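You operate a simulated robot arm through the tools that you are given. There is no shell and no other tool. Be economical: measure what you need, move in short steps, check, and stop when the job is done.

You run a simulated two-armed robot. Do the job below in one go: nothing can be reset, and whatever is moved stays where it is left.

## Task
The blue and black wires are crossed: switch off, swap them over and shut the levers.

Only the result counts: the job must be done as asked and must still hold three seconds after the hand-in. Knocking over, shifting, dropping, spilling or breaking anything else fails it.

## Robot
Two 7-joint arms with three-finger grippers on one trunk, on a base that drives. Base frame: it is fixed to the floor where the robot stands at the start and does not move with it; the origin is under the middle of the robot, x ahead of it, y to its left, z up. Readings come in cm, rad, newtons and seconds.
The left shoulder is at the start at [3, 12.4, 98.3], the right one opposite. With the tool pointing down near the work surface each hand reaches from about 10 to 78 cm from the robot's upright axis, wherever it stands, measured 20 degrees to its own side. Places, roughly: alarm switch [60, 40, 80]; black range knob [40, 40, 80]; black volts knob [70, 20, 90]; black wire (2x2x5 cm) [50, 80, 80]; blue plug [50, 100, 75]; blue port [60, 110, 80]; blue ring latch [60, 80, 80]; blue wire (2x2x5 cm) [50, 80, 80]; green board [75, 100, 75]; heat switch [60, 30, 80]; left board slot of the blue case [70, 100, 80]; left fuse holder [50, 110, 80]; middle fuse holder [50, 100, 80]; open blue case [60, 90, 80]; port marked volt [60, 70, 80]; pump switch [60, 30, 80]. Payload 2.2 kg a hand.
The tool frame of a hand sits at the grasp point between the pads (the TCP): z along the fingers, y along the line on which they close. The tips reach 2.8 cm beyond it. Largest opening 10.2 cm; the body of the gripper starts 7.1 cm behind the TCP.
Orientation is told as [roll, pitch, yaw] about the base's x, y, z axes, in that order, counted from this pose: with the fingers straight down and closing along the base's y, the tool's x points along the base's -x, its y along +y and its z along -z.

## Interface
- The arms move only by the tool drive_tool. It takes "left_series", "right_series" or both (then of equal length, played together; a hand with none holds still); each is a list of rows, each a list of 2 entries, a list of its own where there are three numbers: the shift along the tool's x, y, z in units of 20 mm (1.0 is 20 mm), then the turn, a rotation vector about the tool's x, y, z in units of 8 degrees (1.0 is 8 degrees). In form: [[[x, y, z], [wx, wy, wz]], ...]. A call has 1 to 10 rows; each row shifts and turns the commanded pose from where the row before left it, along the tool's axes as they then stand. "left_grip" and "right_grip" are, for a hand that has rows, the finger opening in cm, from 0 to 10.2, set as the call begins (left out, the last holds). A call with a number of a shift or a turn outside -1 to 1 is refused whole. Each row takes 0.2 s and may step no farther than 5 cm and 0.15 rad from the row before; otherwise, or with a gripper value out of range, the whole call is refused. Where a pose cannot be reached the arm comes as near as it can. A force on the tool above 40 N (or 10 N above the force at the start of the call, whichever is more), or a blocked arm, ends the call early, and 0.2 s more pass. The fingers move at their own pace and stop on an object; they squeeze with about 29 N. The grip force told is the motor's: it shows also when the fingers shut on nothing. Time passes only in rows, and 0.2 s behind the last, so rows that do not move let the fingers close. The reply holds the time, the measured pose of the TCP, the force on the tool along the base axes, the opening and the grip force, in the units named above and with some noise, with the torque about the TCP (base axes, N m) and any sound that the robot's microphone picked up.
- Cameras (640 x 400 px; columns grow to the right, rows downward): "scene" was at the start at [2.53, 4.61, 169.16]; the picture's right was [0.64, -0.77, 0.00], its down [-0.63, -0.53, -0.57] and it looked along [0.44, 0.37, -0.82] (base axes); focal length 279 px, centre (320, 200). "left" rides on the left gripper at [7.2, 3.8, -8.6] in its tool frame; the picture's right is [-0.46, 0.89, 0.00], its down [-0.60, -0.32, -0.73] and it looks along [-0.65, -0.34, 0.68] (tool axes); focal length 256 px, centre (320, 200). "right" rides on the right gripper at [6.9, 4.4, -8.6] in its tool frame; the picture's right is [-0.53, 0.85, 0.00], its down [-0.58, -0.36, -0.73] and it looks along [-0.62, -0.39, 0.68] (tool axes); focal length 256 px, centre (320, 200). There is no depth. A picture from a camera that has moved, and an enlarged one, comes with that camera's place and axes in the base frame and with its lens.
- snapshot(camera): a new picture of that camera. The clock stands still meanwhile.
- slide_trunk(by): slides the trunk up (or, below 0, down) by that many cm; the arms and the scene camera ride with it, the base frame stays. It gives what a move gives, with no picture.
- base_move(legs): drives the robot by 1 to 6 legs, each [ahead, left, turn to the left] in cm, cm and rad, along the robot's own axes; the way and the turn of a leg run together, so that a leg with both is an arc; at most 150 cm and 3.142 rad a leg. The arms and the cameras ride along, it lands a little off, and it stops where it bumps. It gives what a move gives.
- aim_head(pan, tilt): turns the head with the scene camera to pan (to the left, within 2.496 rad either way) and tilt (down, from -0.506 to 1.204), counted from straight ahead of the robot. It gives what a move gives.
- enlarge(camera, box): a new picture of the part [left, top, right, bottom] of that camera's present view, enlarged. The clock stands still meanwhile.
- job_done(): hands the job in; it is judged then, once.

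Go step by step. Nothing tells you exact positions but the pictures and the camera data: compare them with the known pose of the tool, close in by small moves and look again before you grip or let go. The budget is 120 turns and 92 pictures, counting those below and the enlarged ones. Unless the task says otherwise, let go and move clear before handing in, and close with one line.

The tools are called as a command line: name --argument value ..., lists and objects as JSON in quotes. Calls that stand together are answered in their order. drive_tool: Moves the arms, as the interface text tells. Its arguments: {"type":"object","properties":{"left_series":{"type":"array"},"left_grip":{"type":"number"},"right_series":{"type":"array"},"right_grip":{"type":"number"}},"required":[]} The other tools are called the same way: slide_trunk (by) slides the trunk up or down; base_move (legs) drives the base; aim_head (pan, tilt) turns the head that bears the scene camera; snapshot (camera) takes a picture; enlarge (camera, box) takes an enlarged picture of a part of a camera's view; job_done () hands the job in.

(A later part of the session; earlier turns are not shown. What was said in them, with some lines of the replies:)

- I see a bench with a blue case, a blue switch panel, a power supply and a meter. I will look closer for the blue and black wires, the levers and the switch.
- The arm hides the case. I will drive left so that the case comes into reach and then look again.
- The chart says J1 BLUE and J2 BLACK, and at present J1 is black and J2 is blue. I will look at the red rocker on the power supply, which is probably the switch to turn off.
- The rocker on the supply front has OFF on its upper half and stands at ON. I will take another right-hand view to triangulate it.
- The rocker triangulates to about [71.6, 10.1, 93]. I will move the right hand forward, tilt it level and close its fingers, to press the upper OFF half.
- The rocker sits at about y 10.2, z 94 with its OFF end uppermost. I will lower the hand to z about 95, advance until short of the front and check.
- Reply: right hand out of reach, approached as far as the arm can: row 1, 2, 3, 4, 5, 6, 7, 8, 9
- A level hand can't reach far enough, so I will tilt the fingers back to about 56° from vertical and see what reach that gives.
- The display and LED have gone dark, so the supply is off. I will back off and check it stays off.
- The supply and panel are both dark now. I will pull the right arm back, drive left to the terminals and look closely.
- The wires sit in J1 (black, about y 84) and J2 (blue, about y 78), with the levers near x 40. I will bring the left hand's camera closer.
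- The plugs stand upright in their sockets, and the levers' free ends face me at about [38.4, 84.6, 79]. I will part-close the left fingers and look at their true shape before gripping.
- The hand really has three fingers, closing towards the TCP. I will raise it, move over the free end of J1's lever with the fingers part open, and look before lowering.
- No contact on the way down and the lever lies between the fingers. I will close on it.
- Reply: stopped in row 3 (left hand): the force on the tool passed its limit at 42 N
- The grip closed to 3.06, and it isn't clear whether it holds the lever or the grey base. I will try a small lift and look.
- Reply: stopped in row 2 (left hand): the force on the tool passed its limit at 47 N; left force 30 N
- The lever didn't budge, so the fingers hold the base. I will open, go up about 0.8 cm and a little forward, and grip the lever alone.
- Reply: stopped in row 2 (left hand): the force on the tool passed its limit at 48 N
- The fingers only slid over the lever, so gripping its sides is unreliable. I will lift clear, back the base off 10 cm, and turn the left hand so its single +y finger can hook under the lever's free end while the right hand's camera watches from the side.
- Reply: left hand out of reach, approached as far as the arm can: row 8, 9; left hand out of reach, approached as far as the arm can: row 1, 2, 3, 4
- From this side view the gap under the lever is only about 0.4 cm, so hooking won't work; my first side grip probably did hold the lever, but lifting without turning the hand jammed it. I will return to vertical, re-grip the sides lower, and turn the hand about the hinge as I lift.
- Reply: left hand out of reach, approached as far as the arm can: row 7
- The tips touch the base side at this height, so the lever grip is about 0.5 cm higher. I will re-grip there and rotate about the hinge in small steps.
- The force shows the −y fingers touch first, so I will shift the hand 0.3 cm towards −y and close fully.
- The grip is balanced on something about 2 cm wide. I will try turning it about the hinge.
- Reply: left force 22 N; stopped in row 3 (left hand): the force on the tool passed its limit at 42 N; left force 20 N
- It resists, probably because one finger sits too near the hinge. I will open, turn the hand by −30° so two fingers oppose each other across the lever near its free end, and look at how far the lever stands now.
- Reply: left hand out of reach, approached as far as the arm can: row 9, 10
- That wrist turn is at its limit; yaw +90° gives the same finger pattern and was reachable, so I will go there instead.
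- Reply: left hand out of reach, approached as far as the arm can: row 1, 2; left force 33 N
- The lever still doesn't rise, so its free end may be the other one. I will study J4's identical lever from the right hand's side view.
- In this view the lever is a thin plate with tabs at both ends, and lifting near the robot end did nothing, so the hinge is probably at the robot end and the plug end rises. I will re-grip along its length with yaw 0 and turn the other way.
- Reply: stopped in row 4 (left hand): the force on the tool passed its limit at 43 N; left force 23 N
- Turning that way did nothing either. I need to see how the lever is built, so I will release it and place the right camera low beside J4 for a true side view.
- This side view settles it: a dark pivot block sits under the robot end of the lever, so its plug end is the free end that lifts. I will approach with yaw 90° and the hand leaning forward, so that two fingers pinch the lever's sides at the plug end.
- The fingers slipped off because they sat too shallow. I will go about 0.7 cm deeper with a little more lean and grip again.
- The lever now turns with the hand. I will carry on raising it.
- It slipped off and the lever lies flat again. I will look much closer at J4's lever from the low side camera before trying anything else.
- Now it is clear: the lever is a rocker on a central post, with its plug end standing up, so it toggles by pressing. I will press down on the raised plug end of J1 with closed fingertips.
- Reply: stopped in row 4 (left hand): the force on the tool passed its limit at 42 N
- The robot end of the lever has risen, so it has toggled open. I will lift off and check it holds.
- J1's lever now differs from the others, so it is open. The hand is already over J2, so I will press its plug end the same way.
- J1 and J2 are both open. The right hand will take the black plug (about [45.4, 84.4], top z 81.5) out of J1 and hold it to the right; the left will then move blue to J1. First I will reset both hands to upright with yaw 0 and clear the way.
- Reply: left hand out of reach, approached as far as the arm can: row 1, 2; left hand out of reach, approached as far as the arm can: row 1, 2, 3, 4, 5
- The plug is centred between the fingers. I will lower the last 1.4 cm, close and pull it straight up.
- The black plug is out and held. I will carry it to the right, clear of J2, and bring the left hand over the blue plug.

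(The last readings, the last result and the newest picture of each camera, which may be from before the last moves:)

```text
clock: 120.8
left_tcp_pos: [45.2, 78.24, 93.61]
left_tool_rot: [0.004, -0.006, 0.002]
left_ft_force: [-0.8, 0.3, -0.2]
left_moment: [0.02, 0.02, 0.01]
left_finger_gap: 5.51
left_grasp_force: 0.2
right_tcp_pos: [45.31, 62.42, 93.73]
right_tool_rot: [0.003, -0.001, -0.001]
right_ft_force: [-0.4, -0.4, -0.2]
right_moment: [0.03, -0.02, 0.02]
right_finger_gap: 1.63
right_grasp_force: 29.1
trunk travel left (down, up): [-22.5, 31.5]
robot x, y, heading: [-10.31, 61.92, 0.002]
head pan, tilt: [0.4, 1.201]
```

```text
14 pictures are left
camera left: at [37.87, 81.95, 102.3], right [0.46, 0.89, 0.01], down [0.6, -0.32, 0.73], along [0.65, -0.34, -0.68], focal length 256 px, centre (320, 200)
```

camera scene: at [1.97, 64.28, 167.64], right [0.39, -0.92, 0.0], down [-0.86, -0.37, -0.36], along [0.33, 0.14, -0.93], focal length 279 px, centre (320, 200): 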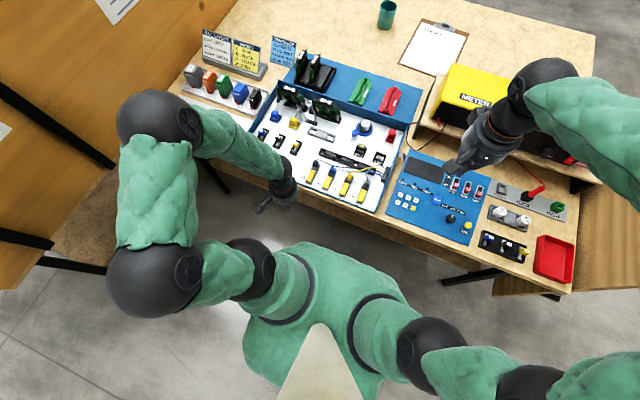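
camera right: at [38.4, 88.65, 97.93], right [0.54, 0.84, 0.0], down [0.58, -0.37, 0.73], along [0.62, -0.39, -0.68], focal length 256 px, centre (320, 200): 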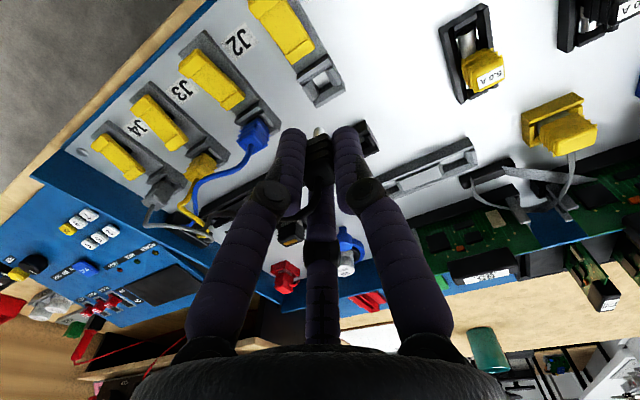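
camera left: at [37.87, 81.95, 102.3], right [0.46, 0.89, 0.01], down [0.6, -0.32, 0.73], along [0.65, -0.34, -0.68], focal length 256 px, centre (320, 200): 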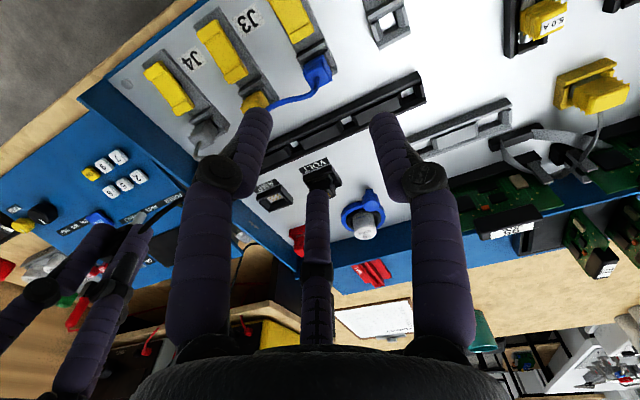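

drive_tool --left_series '[[[0, -0.05, 1], [0, 0, 0]], [[0, 0, 1], [0, 0, 0]], [[0, 0, 1], [0, 0, 0]], [[0, 0, 1], [0, 0, 0]], [[0, 0, 1], [0, 0, 0]], [[0, 0, 0], [0, 0, 0]]]'

snapshot --camera "left"

```text
clock: 122.2
left_tcp_pos: [45.15, 78.31, 83.71]
left_tool_rot: [0.004, -0.006, 0.004]
left_ft_force: [-0.5, -0.6, 0.1]
left_moment: [-0.02, -0.04, 0.02]
left_finger_gap: 5.5
left_grasp_force: 0.1
right_tcp_pos: [45.26, 62.35, 93.71]
right_tool_rot: [0.0, 0.001, -0.002]
right_ft_force: [-0.2, -0.2, -0.7]
right_moment: [0.0, 0.02, 0.0]
right_finger_gap: 1.64
right_grasp_force: 28.8
trunk travel left (down, up): [-22.5, 31.5]
robot x, y, heading: [-10.33, 61.99, -0.002]
head pan, tilt: [0.4, 1.201]
```

```text
13 pictures are left
camera left: at [37.8, 81.92, 92.35], right [0.46, 0.89, 0.01], down [0.6, -0.32, 0.73], along [0.65, -0.34, -0.68], focal length 256 px, centre (320, 200)
```

left: 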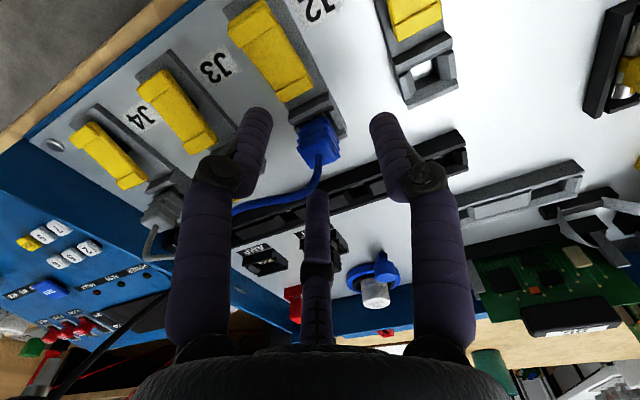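

The blue plug is centred. I will lower, grip and pull it up.

drive_tool --left_series '[[[-0.05, -0.05, 0.5], [0, 0, 0]], [[0, 0, 0.45], [0, 0, 0]], [[0, 0, 0], [0, 0, 0]]]'

drive_tool --left_series '[[[0, 0, 0], [0, 0, 0]], [[0, 0, 0], [0, 0, 0]], [[0, 0, 0], [0, 0, 0]]]' --left_grip 1

drive_tool --left_series '[[[0, 0, -0.3], [0, 0, 0]], [[0, 0, -0.3], [0, 0, 0]], [[0, 0, -0.5], [0, 0, 0]], [[0, 0, -0.5], [0, 0, 0]], [[0, 0, -0.7], [0, 0, 0]], [[0, 0, -0.7], [0, 0, 0]], [[0, 0, 0], [0, 0, 0]]]'

```text
clock: 123.0
left_tcp_pos: [45.33, 78.04, 81.7]
left_tool_rot: [0.003, -0.006, 0.002]
left_ft_force: [0.1, -0.8, 0.7]
left_moment: [-0.03, 0.01, 0.01]
left_finger_gap: 5.47
left_grasp_force: 0.1
right_tcp_pos: [45.27, 62.41, 93.8]
right_tool_rot: [0.001, -0.001, -0.003]
right_ft_force: [0.4, 0.0, 0.6]
right_moment: [0.01, -0.04, -0.01]
right_finger_gap: 1.64
right_grasp_force: 29.2
trunk travel left (down, up): [-22.5, 31.5]
robot x, y, heading: [-9.95, 61.89, 0.001]
head pan, tilt: [0.4, 1.201]
```

```text
clock: 123.8
left_tcp_pos: [45.31, 78.15, 81.67]
left_tool_rot: [0.002, -0.006, 0.002]
left_ft_force: [0.2, 0.0, 1.7]
left_moment: [-0.02, -0.01, 0.03]
left_finger_gap: 1.81
left_grasp_force: 28.7
right_tcp_pos: [45.3, 62.4, 93.72]
right_tool_rot: [0.001, 0.0, -0.002]
right_ft_force: [0.2, 0.4, -0.7]
right_moment: [0.02, 0.0, -0.01]
right_finger_gap: 1.64
right_grasp_force: 28.8
trunk travel left (down, up): [-22.5, 31.5]
robot x, y, heading: [-10.09, 61.97, -0.003]
head pan, tilt: [0.4, 1.201]
```

```text
clock: 125.4
left_tcp_pos: [45.32, 78.07, 87.72]
left_tool_rot: [0.003, -0.004, 0.001]
left_ft_force: [0.0, 1.4, -0.7]
left_moment: [0.04, -0.04, 0.0]
left_finger_gap: 1.73
left_grasp_force: 28.4
right_tcp_pos: [45.34, 62.47, 93.84]
right_tool_rot: [0.001, -0.001, -0.002]
right_ft_force: [0.8, 0.3, -0.4]
right_moment: [0.0, -0.04, -0.03]
right_finger_gap: 1.61
right_grasp_force: 29.3
trunk travel left (down, up): [-22.5, 31.5]
robot x, y, heading: [-10.12, 61.85, 0.0]
head pan, tilt: [0.4, 1.201]
```

Both plugs are out. I will shift blue 6.3 cm to J1 and check alignment above the socket.

drive_tool --left_series '[[[0, 0.8, 0], [0, 0, 0]], [[0, 0.8, 0], [0, 0, 0]], [[0, 0.8, 0], [0, 0, 0]], [[0, 0.75, 0], [0, 0, 0]], [[0, 0, 0], [0, 0, 0]], [[0, 0, 0], [0, 0, 0]]]'

enlarge --camera "left" --box '[240, 50, 400, 170]'

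```text
clock: 126.8
left_tcp_pos: [45.32, 84.47, 87.82]
left_tool_rot: [0.003, -0.007, 0.001]
left_ft_force: [-0.5, 0.6, -0.3]
left_moment: [0.02, -0.02, 0.01]
left_finger_gap: 1.72
left_grasp_force: 29.1
right_tcp_pos: [45.29, 62.36, 93.8]
right_tool_rot: [0.002, 0.001, -0.001]
right_ft_force: [-1.2, -0.1, 0.2]
right_moment: [-0.01, 0.04, 0.03]
right_finger_gap: 1.65
right_grasp_force: 29.4
trunk travel left (down, up): [-22.5, 31.5]
robot x, y, heading: [-10.12, 61.83, -0.0]
head pan, tilt: [0.4, 1.201]
```

```text
3.33 times, centred on (320, 110) of left
camera zoom: at [37.88, 88.16, 96.44], right [0.46, 0.89, 0.01], down [0.6, -0.32, 0.73], along [0.65, -0.34, -0.68], focal length 853 px, centre (320, 500)
```

zoom: 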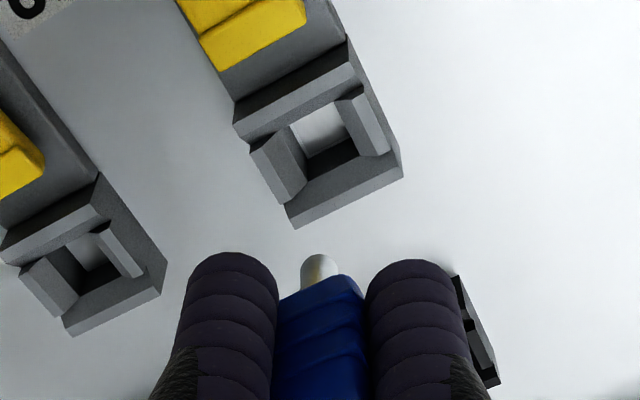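

The pin lies over J1's hole. I will lower it straight in with small steps at the end.

drive_tool --left_series '[[[0, -0.03, 0.7], [0, 0, 0]], [[0, 0, 0.7], [0, 0, 0]], [[0, 0, 0.4], [0, 0, 0]], [[0, 0, 0.3], [0, 0, 0]], [[0, 0, 0.3], [0, 0, 0]], [[0, 0, 0.3], [0, 0, 0]], [[0, 0, 0.2], [0, 0, 0]], [[0, 0, 0.17], [0, 0, 0]], [[0, 0, 0], [0, 0, 0]]]'

```text
clock: 128.8
left_tcp_pos: [45.43, 84.33, 81.72]
left_tool_rot: [0.003, -0.009, 0.001]
left_ft_force: [-1.3, -1.5, 6.4]
left_moment: [-0.05, 0.05, -0.01]
left_finger_gap: 1.69
left_grasp_force: 29.8
right_tcp_pos: [45.29, 62.34, 93.73]
right_tool_rot: [0.002, 0.0, -0.001]
right_ft_force: [0.4, 0.3, 0.0]
right_moment: [0.04, 0.01, -0.01]
right_finger_gap: 1.62
right_grasp_force: 28.9
trunk travel left (down, up): [-22.5, 31.5]
robot x, y, heading: [-9.88, 62.08, -0.004]
head pan, tilt: [0.4, 1.201]
```

It is seated at the same depth as the original. I will open, rise clear and look.

drive_tool --left_series '[[[0, 0, 0], [0, 0, 0]], [[0, 0, 0], [0, 0, 0]], [[0, 0, -0.5], [0, 0, 0]], [[0, 0, -1], [0, 0, 0]], [[0, 0, -1], [0, 0, 0]], [[0, 0, -1], [0, 0, 0]], [[0, 0, -1], [0, 0, 0]], [[0, 0, 0], [0, 0, 0]]]' --left_grip 5.5

enlarge --camera "left" --box '[200, 20, 440, 200]'

```text
clock: 130.6
left_tcp_pos: [45.24, 84.32, 90.67]
left_tool_rot: [0.004, -0.005, 0.003]
left_ft_force: [0.4, 0.9, 0.5]
left_moment: [0.01, 0.02, -0.02]
left_finger_gap: 5.46
left_grasp_force: 0.1
right_tcp_pos: [45.28, 62.34, 93.79]
right_tool_rot: [0.003, -0.001, -0.003]
right_ft_force: [-0.2, 0.6, -0.3]
right_moment: [0.01, 0.0, 0.0]
right_finger_gap: 1.63
right_grasp_force: 28.9
trunk travel left (down, up): [-22.5, 31.5]
robot x, y, heading: [-10.31, 61.91, -0.005]
head pan, tilt: [0.4, 1.201]
```

```text
2.22 times, centred on (320, 110) of left
camera zoom: at [37.9, 88.04, 99.32], right [0.46, 0.89, 0.01], down [0.6, -0.32, 0.73], along [0.65, -0.34, -0.68], focal length 569 px, centre (320, 400)
```

zoom: 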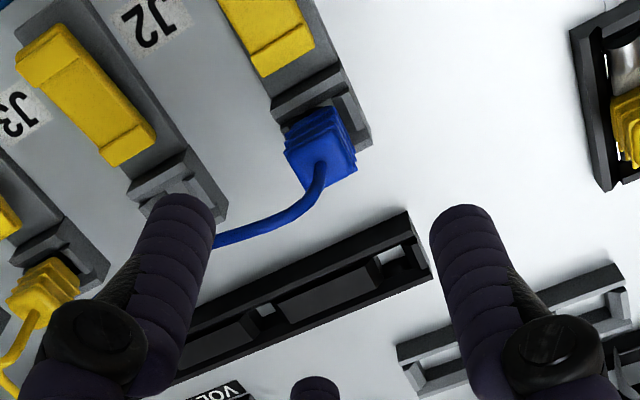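

Blue is in J1. I will now shut J1's lever by pressing its raised robot end.

drive_tool --left_series '[[[1, 0, 0], [0, 0, 0]], [[1, 0, 0], [0, 0, 0]], [[1, 0.05, 0], [0, 0, 0]], [[0.22, 0, 1], [0, 0, 0]], [[0, 0, 1], [0, 0, 0]], [[0, 0, 1], [0, 0, 0]], [[0, 0, 0], [0, 0, 0]]]' --left_grip 0

drive_tool --left_series '[[[0, 0, 0.4], [0, 0, 0]], [[0, 0, 0.25], [0, 0, 0]], [[0, 0, 0.25], [0, 0, 0]], [[0, 0, 0.25], [0, 0, 0]], [[0, 0, 0.25], [0, 0, 0]], [[0, 0, 0.2], [0, 0, 0]]]'

```text
clock: 132.2
left_tcp_pos: [38.72, 84.42, 84.56]
left_tool_rot: [0.003, -0.005, 0.001]
left_ft_force: [-0.2, 0.2, -0.4]
left_moment: [0.0, 0.0, 0.0]
left_finger_gap: 0.2
left_grasp_force: 28.9
right_tcp_pos: [45.29, 62.39, 93.78]
right_tool_rot: [0.001, 0.0, -0.003]
right_ft_force: [-0.6, 0.3, 0.0]
right_moment: [-0.03, -0.02, -0.01]
right_finger_gap: 1.64
right_grasp_force: 29.3
trunk travel left (down, up): [-22.5, 31.5]
robot x, y, heading: [-9.91, 62.46, -0.001]
head pan, tilt: [0.4, 1.201]
```

```text
clock: 133.6
left_tcp_pos: [38.9, 84.44, 81.66]
left_tool_rot: [0.004, -0.008, 0.004]
left_ft_force: [-6.2, -2.0, 19.2]
left_moment: [-0.12, -0.09, -0.19]
left_finger_gap: 0.21
left_grasp_force: 28.8
right_tcp_pos: [45.2, 62.45, 93.88]
right_tool_rot: [0.004, -0.001, -0.001]
right_ft_force: [-0.3, -0.6, -0.7]
right_moment: [-0.01, 0.0, -0.02]
right_finger_gap: 1.65
right_grasp_force: 29.6
trunk travel left (down, up): [-22.5, 31.5]
robot x, y, heading: [-10.04, 62.2, -0.001]
head pan, tilt: [0.4, 1.201]
```

drive_tool --left_series '[[[0, 0, 0.15], [0, 0, 0]], [[0, 0, 0.15], [0, 0, 0]], [[0, 0, 0.15], [0, 0, 0]]]'

drive_tool --left_series '[[[0, 0, -1], [0, 0, 0]], [[0, 0, -1], [0, 0, 0]], [[0, 0, -1], [0, 0, 0]], [[0, 0, -1], [0, 0, 0]], [[1, 0.3, -1], [0, 0, 0]], [[1, 0.3, -0.5], [0, 0, 0]], [[1, 0.3, 0], [0, 0, 0]], [[1, 0.3, 0], [0, 0, 0]], [[1, 1, 0], [0, 0, 0]], [[0, 1, 0], [0, 0, 0]]]'

enlarge --camera "scene" --box '[310, 110, 422, 180]'

```text
clock: 134.1
left_tcp_pos: [38.95, 84.52, 81.59]
left_tool_rot: [0.008, -0.012, 0.001]
left_ft_force: [-13.2, -2.6, 26.1]
left_moment: [-0.25, 0.05, -0.05]
left_finger_gap: 0.21
left_grasp_force: 29.5
right_tcp_pos: [45.14, 62.25, 93.91]
right_tool_rot: [0.001, -0.001, -0.001]
right_ft_force: [0.1, 0.3, -1.0]
right_moment: [0.01, 0.03, 0.02]
right_finger_gap: 1.64
right_grasp_force: 29.4
trunk travel left (down, up): [-22.5, 31.5]
robot x, y, heading: [-10.39, 61.79, -0.0]
head pan, tilt: [0.4, 1.201]
stopped in row 2 (left hand): the force on the tool passed its limit at 45 N (the readings are from after the stop); the commanded pose is now the measured one
```

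```text
clock: 136.3
left_tcp_pos: [28.94, 90.9, 92.39]
left_tool_rot: [0.005, -0.009, 0.005]
left_ft_force: [0.4, -0.3, 0.0]
left_moment: [0.01, 0.04, 0.05]
left_finger_gap: 0.19
left_grasp_force: 29.0
right_tcp_pos: [45.33, 62.44, 93.8]
right_tool_rot: [0.001, 0.0, -0.001]
right_ft_force: [0.0, -0.4, 1.3]
right_moment: [0.0, -0.01, 0.04]
right_finger_gap: 1.65
right_grasp_force: 29.0
trunk travel left (down, up): [-22.5, 31.5]
robot x, y, heading: [-10.14, 61.64, -0.001]
head pan, tilt: [0.4, 1.201]
```

```text
5.71 times, centred on (366, 145) of scene
camera zoom: at [-7.96, 64.17, 167.63], right [0.39, -0.92, 0.0], down [-0.86, -0.36, -0.36], along [0.33, 0.14, -0.93], focal length 1596 px, centre (57, 514)
```

zoom: 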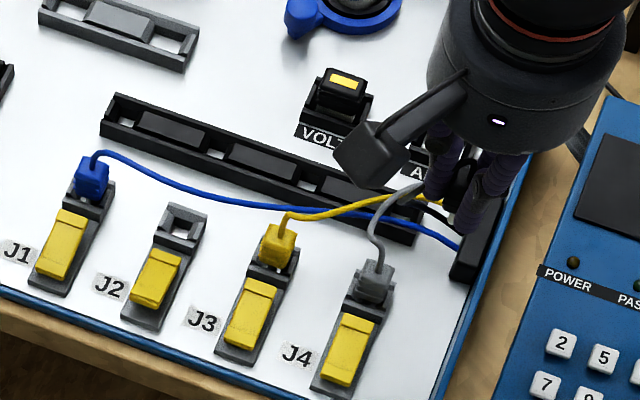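

J1's lever is shut again like J3 and J4, with blue in J1. The right hand now takes black to J2.

drive_tool --right_series '[[[0, 1, 0], [0, 0, 0]], [[0, 1, 0], [0, 0, 0]], [[0, 1, 0], [0, 0, 0]], [[0, 1, 0], [0, 0, 0]], [[0, 1, 0], [0, 0, 0]], [[0, 1, 0.4], [0, 0, 0]], [[0, 1, 0.8], [0, 0, 0]], [[0, 0.83, 0.9], [0, 0, 0]], [[0, 0, 0.9], [0, 0, 0]], [[0, 0, 0], [0, 0, 0]]]'

enlarge --camera "right" --box '[240, 50, 400, 170]'

```text
clock: 138.5
left_tcp_pos: [28.99, 90.83, 92.27]
left_tool_rot: [0.006, -0.01, 0.0]
left_ft_force: [-0.3, -1.1, 0.2]
left_moment: [-0.03, 0.02, 0.03]
left_finger_gap: 0.21
left_grasp_force: 28.6
right_tcp_pos: [45.27, 78.08, 87.89]
right_tool_rot: [0.002, -0.002, -0.002]
right_ft_force: [-0.2, -0.3, 0.3]
right_moment: [0.01, 0.0, 0.0]
right_finger_gap: 1.63
right_grasp_force: 29.1
trunk travel left (down, up): [-22.5, 31.5]
robot x, y, heading: [-10.04, 61.89, -0.002]
head pan, tilt: [0.4, 1.201]
```

```text
3.33 times, centred on (320, 110) of right
camera zoom: at [38.37, 82.37, 96.44], right [0.54, 0.84, 0.0], down [0.58, -0.37, 0.73], along [0.62, -0.39, -0.68], focal length 853 px, centre (320, 500)
```

zoom: 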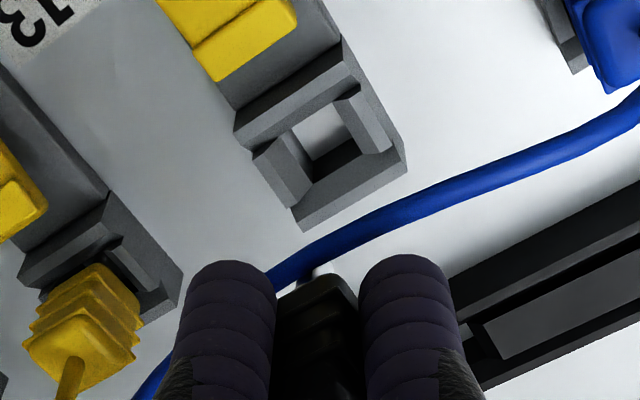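

The plug is over J2's socket. I will lower it in, to the same depth it had in J1.

drive_tool --right_series '[[[0, 0, 0.7], [0, 0, 0]], [[0, 0, 0.7], [0, 0, 0]], [[0, 0, 0.4], [0, 0, 0]], [[0, 0, 0.3], [0, 0, 0]], [[0, 0, 0.3], [0, 0, 0]], [[0, 0, 0.3], [0, 0, 0]], [[0, 0, 0.2], [0, 0, 0]], [[0, 0, 0.17], [0, 0, 0]], [[0, 0, 0], [0, 0, 0]]]'

```text
clock: 140.5
left_tcp_pos: [28.88, 90.82, 92.32]
left_tool_rot: [0.006, -0.013, 0.002]
left_ft_force: [-0.7, -0.6, -0.2]
left_moment: [-0.03, 0.01, -0.03]
left_finger_gap: 0.23
left_grasp_force: 29.4
right_tcp_pos: [45.39, 78.12, 81.85]
right_tool_rot: [0.003, -0.002, -0.001]
right_ft_force: [-1.4, -0.9, 7.1]
right_moment: [-0.05, 0.05, 0.0]
right_finger_gap: 1.65
right_grasp_force: 29.0
trunk travel left (down, up): [-22.5, 31.5]
robot x, y, heading: [-9.83, 61.9, 0.002]
head pan, tilt: [0.4, 1.201]
```

It is seated with the same light contact force as the blue one. I will release, rise and check.

drive_tool --right_series '[[[0, 0, 0], [0, 0, 0]], [[0, 0, 0], [0, 0, 0]], [[0, 0, -0.5], [0, 0, 0]], [[0, 0, -1], [0, 0, 0]], [[0, 0, -1], [0, 0, 0]], [[0, 0, -1], [0, 0, 0]], [[0, 0, -1], [0, 0, 0]], [[0, 0, 0], [0, 0, 0]]]' --right_grip 5.5

enlarge --camera "right" --box '[200, 20, 440, 200]'

```text
clock: 142.3
left_tcp_pos: [28.89, 90.9, 92.38]
left_tool_rot: [0.005, -0.013, 0.003]
left_ft_force: [0.4, -1.2, -0.4]
left_moment: [0.04, -0.03, -0.01]
left_finger_gap: 0.23
left_grasp_force: 29.2
right_tcp_pos: [45.48, 78.1, 90.56]
right_tool_rot: [0.001, 0.0, -0.003]
right_ft_force: [0.0, -0.5, 0.3]
right_moment: [0.0, 0.02, 0.06]
right_finger_gap: 5.5
right_grasp_force: 0.0
trunk travel left (down, up): [-22.5, 31.5]
robot x, y, heading: [-10.36, 61.99, 0.002]
head pan, tilt: [0.4, 1.201]
```

```text
2.22 times, centred on (320, 110) of right
camera zoom: at [38.43, 82.35, 99.32], right [0.54, 0.84, 0.0], down [0.58, -0.37, 0.73], along [0.62, -0.39, -0.68], focal length 569 px, centre (320, 400)
```

zoom: 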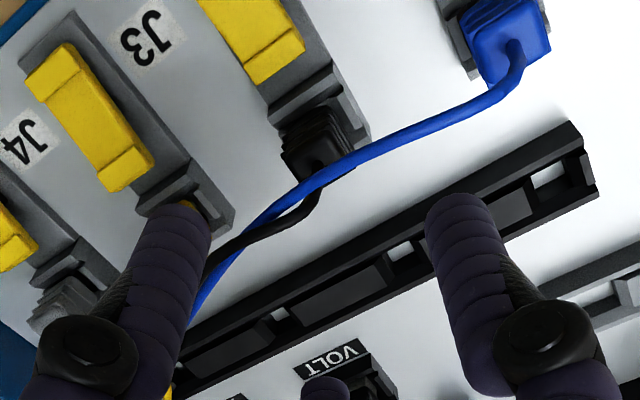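

Black is seated in J2. I will now shut J2's lever with the right hand's closed fingertips.

drive_tool --right_series '[[[1, 0, 0], [0, 0, 0]], [[1, 0, 0], [0, 0, 0]], [[1, 0.05, 0], [0, 0, 0]], [[0.3, 0, 1], [0, 0, 0]], [[0, 0, 1], [0, 0, 0]], [[0, 0, 1], [0, 0, 0]], [[0, 0, 0], [0, 0, 0]]]' --right_grip 0

drive_tool --right_series '[[[0, 0, 0.4], [0, 0, 0]], [[0, 0, 0.25], [0, 0, 0]], [[0, 0, 0.25], [0, 0, 0]], [[0, 0, 0.25], [0, 0, 0]], [[0, 0, 0.25], [0, 0, 0]], [[0, 0, 0.15], [0, 0, 0]], [[0, 0, 0.15], [0, 0, 0]]]'

drive_tool --right_series '[[[0, 0, -1], [0, 0, 0]], [[0, 0, -1], [0, 0, 0]], [[0, 0, -1], [0, 0, 0]], [[0, 0, -1], [0, 0, 0]], [[0.5, -1, -1], [0, 0, 0]], [[1, -1, -1], [0, 0, 0]], [[1, -1, 0], [0, 0, 0]], [[1, -1, 0], [0, 0, 0]], [[0, -1, 0], [0, 0, 0]], [[0, -1, 0], [0, 0, 0]]]'

enlarge --camera "scene" --box '[310, 110, 422, 180]'

```text
clock: 143.9
left_tcp_pos: [28.97, 90.77, 92.29]
left_tool_rot: [0.007, -0.013, 0.003]
left_ft_force: [0.5, -0.5, 0.0]
left_moment: [0.02, 0.02, -0.02]
left_finger_gap: 0.19
left_grasp_force: 29.1
right_tcp_pos: [38.8, 78.33, 84.67]
right_tool_rot: [0.001, 0.0, -0.003]
right_ft_force: [0.7, 0.7, 0.3]
right_moment: [-0.01, 0.03, 0.02]
right_finger_gap: 0.22
right_grasp_force: 28.7
trunk travel left (down, up): [-22.5, 31.5]
robot x, y, heading: [-10.19, 61.89, 0.004]
head pan, tilt: [0.4, 1.201]
```

```text
clock: 145.5
left_tcp_pos: [28.83, 90.81, 92.43]
left_tool_rot: [0.005, -0.015, 0.002]
left_ft_force: [0.0, -0.8, 0.7]
left_moment: [0.01, 0.02, 0.01]
left_finger_gap: 0.24
left_grasp_force: 28.7
right_tcp_pos: [38.84, 78.18, 81.61]
right_tool_rot: [0.003, -0.003, -0.003]
right_ft_force: [-7.2, -3.6, 21.6]
right_moment: [-0.35, 0.0, 0.07]
right_finger_gap: 0.22
right_grasp_force: 29.2
trunk travel left (down, up): [-22.5, 31.5]
robot x, y, heading: [-10.04, 61.62, -0.001]
head pan, tilt: [0.4, 1.201]
```

```text
clock: 147.7
left_tcp_pos: [28.91, 90.72, 92.43]
left_tool_rot: [0.005, -0.012, 0.001]
left_ft_force: [-0.1, -0.1, 0.7]
left_moment: [0.0, -0.01, 0.03]
left_finger_gap: 0.21
left_grasp_force: 28.8
right_tcp_pos: [31.76, 66.25, 93.24]
right_tool_rot: [0.0, -0.001, -0.001]
right_ft_force: [0.1, -0.3, 0.8]
right_moment: [0.02, -0.04, 0.04]
right_finger_gap: 0.22
right_grasp_force: 29.0
trunk travel left (down, up): [-22.5, 31.5]
robot x, y, heading: [-10.15, 61.93, 0.001]
head pan, tilt: [0.4, 1.201]
```

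```text
5.71 times, centred on (366, 145) of scene
camera zoom: at [-8.06, 64.08, 167.64], right [0.39, -0.92, 0.0], down [-0.86, -0.36, -0.36], along [0.33, 0.14, -0.93], focal length 1596 px, centre (57, 514)
```

zoom: 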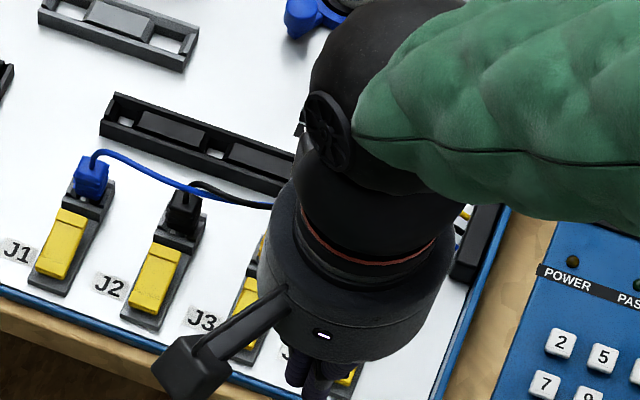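

enlarge --camera "scene" --box '[306, 130, 362, 170]'

```text
10.00 times, centred on (334, 150) of scene
camera zoom: at [-8.06, 64.08, 167.64], right [0.39, -0.92, 0.0], down [-0.86, -0.36, -0.36], along [0.33, 0.14, -0.93], focal length 2793 px, centre (180, 700)
```

zoom: 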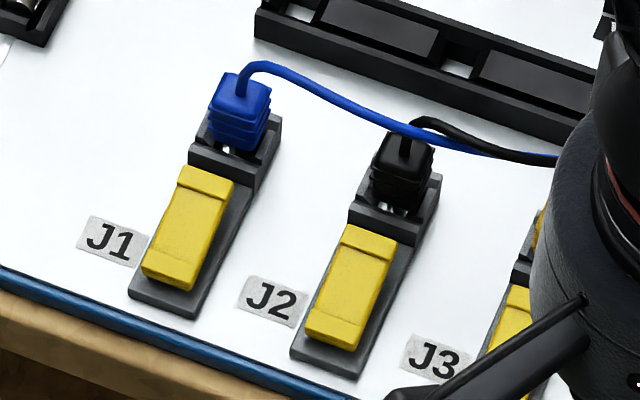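

Both plugs sit right. I will compare the levers' tilt from the left hand's camera, using J3 and J4 as the reference.

enlarge --camera "left" --box '[200, 90, 400, 240]'

```text
2.67 times, centred on (300, 165) of left
camera zoom: at [21.45, 94.48, 100.98], right [0.46, 0.89, 0.01], down [0.6, -0.32, 0.74], along [0.66, -0.33, -0.68], focal length 683 px, centre (373, 293)
```

zoom: 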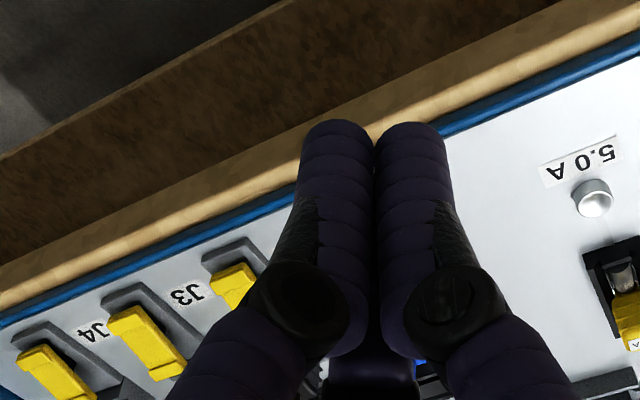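

drive_tool --left_series '[[[0, 0, 0], [0, 0, 0]], [[0, 0, 0], [0, 0, 0]], [[0, 0, 0], [0, 0, 0]], [[0, 0, 0], [0, 0, 0]]]' --left_grip 10

enlarge --camera "left" --box '[190, 140, 370, 250]'

```text
clock: 148.7
left_tcp_pos: [28.9, 90.78, 92.42]
left_tool_rot: [0.004, -0.011, 0.002]
left_ft_force: [0.1, 0.8, -0.2]
left_moment: [-0.01, 0.01, 0.0]
left_finger_gap: 9.99
left_grasp_force: 0.1
right_tcp_pos: [31.81, 66.28, 93.15]
right_tool_rot: [0.002, 0.002, -0.001]
right_ft_force: [-0.1, 0.0, 0.5]
right_moment: [0.01, -0.01, -0.01]
right_finger_gap: 0.19
right_grasp_force: 29.2
trunk travel left (down, up): [-22.5, 31.5]
robot x, y, heading: [-10.2, 61.79, -0.0]
head pan, tilt: [0.4, 1.201]
```

```text
3.56 times, centred on (280, 195) of left
camera zoom: at [21.49, 94.52, 100.95], right [0.46, 0.89, 0.01], down [0.6, -0.32, 0.74], along [0.66, -0.33, -0.68], focal length 910 px, centre (462, 218)
```

zoom: 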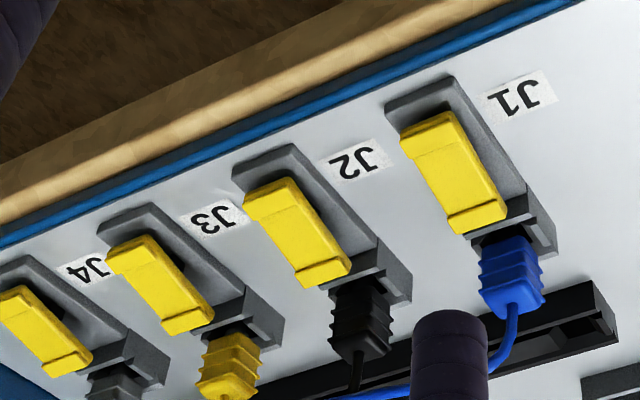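

All four levers now lie alike, with blue in J1 and black in J2. I will take a last overall look before handing in.

aim_head --pan 0.0 --tilt 0.85

snapshot --camera "scene"

```text
clock: 149.5
left_tcp_pos: [29.03, 90.89, 92.39]
left_tool_rot: [0.005, -0.013, 0.001]
left_ft_force: [0.0, -0.6, 0.7]
left_moment: [0.01, 0.01, -0.02]
left_finger_gap: 9.99
left_grasp_force: 0.0
right_tcp_pos: [31.75, 66.27, 93.19]
right_tool_rot: [0.002, 0.001, -0.003]
right_ft_force: [-0.6, 0.7, 0.7]
right_moment: [-0.02, -0.03, 0.01]
right_finger_gap: 0.2
right_grasp_force: 29.0
trunk travel left (down, up): [-22.5, 31.5]
robot x, y, heading: [-10.21, 62.13, 0.001]
head pan, tilt: [0.0, 0.85]
```

```text
3 pictures are left
camera scene: at [-5.34, 61.97, 170.0], right [0.0, -1.0, 0.0], down [-0.75, 0.0, -0.66], along [0.66, 0.0, -0.75], focal length 279 px, centre (320, 200)
```

scene: 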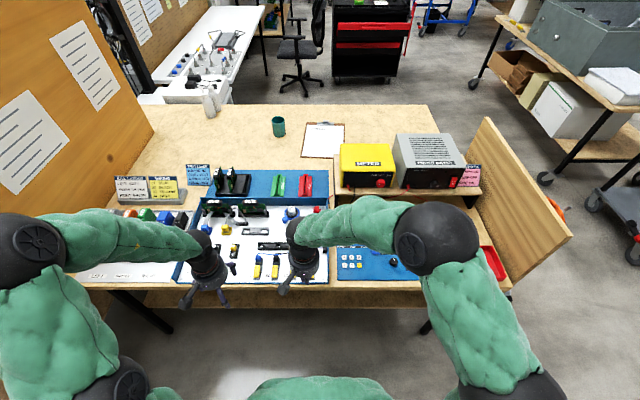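

The supply is still dark, both plugs are seated, the levers are shut, both hands are clear and nothing else has moved, so I am handing in.

job_done

```text
The job is handed in.
```

The power supply is switched off, blue is now in J1 and black in J2, as the wiring chart shows, and both levers are shut; I've handed the job in.
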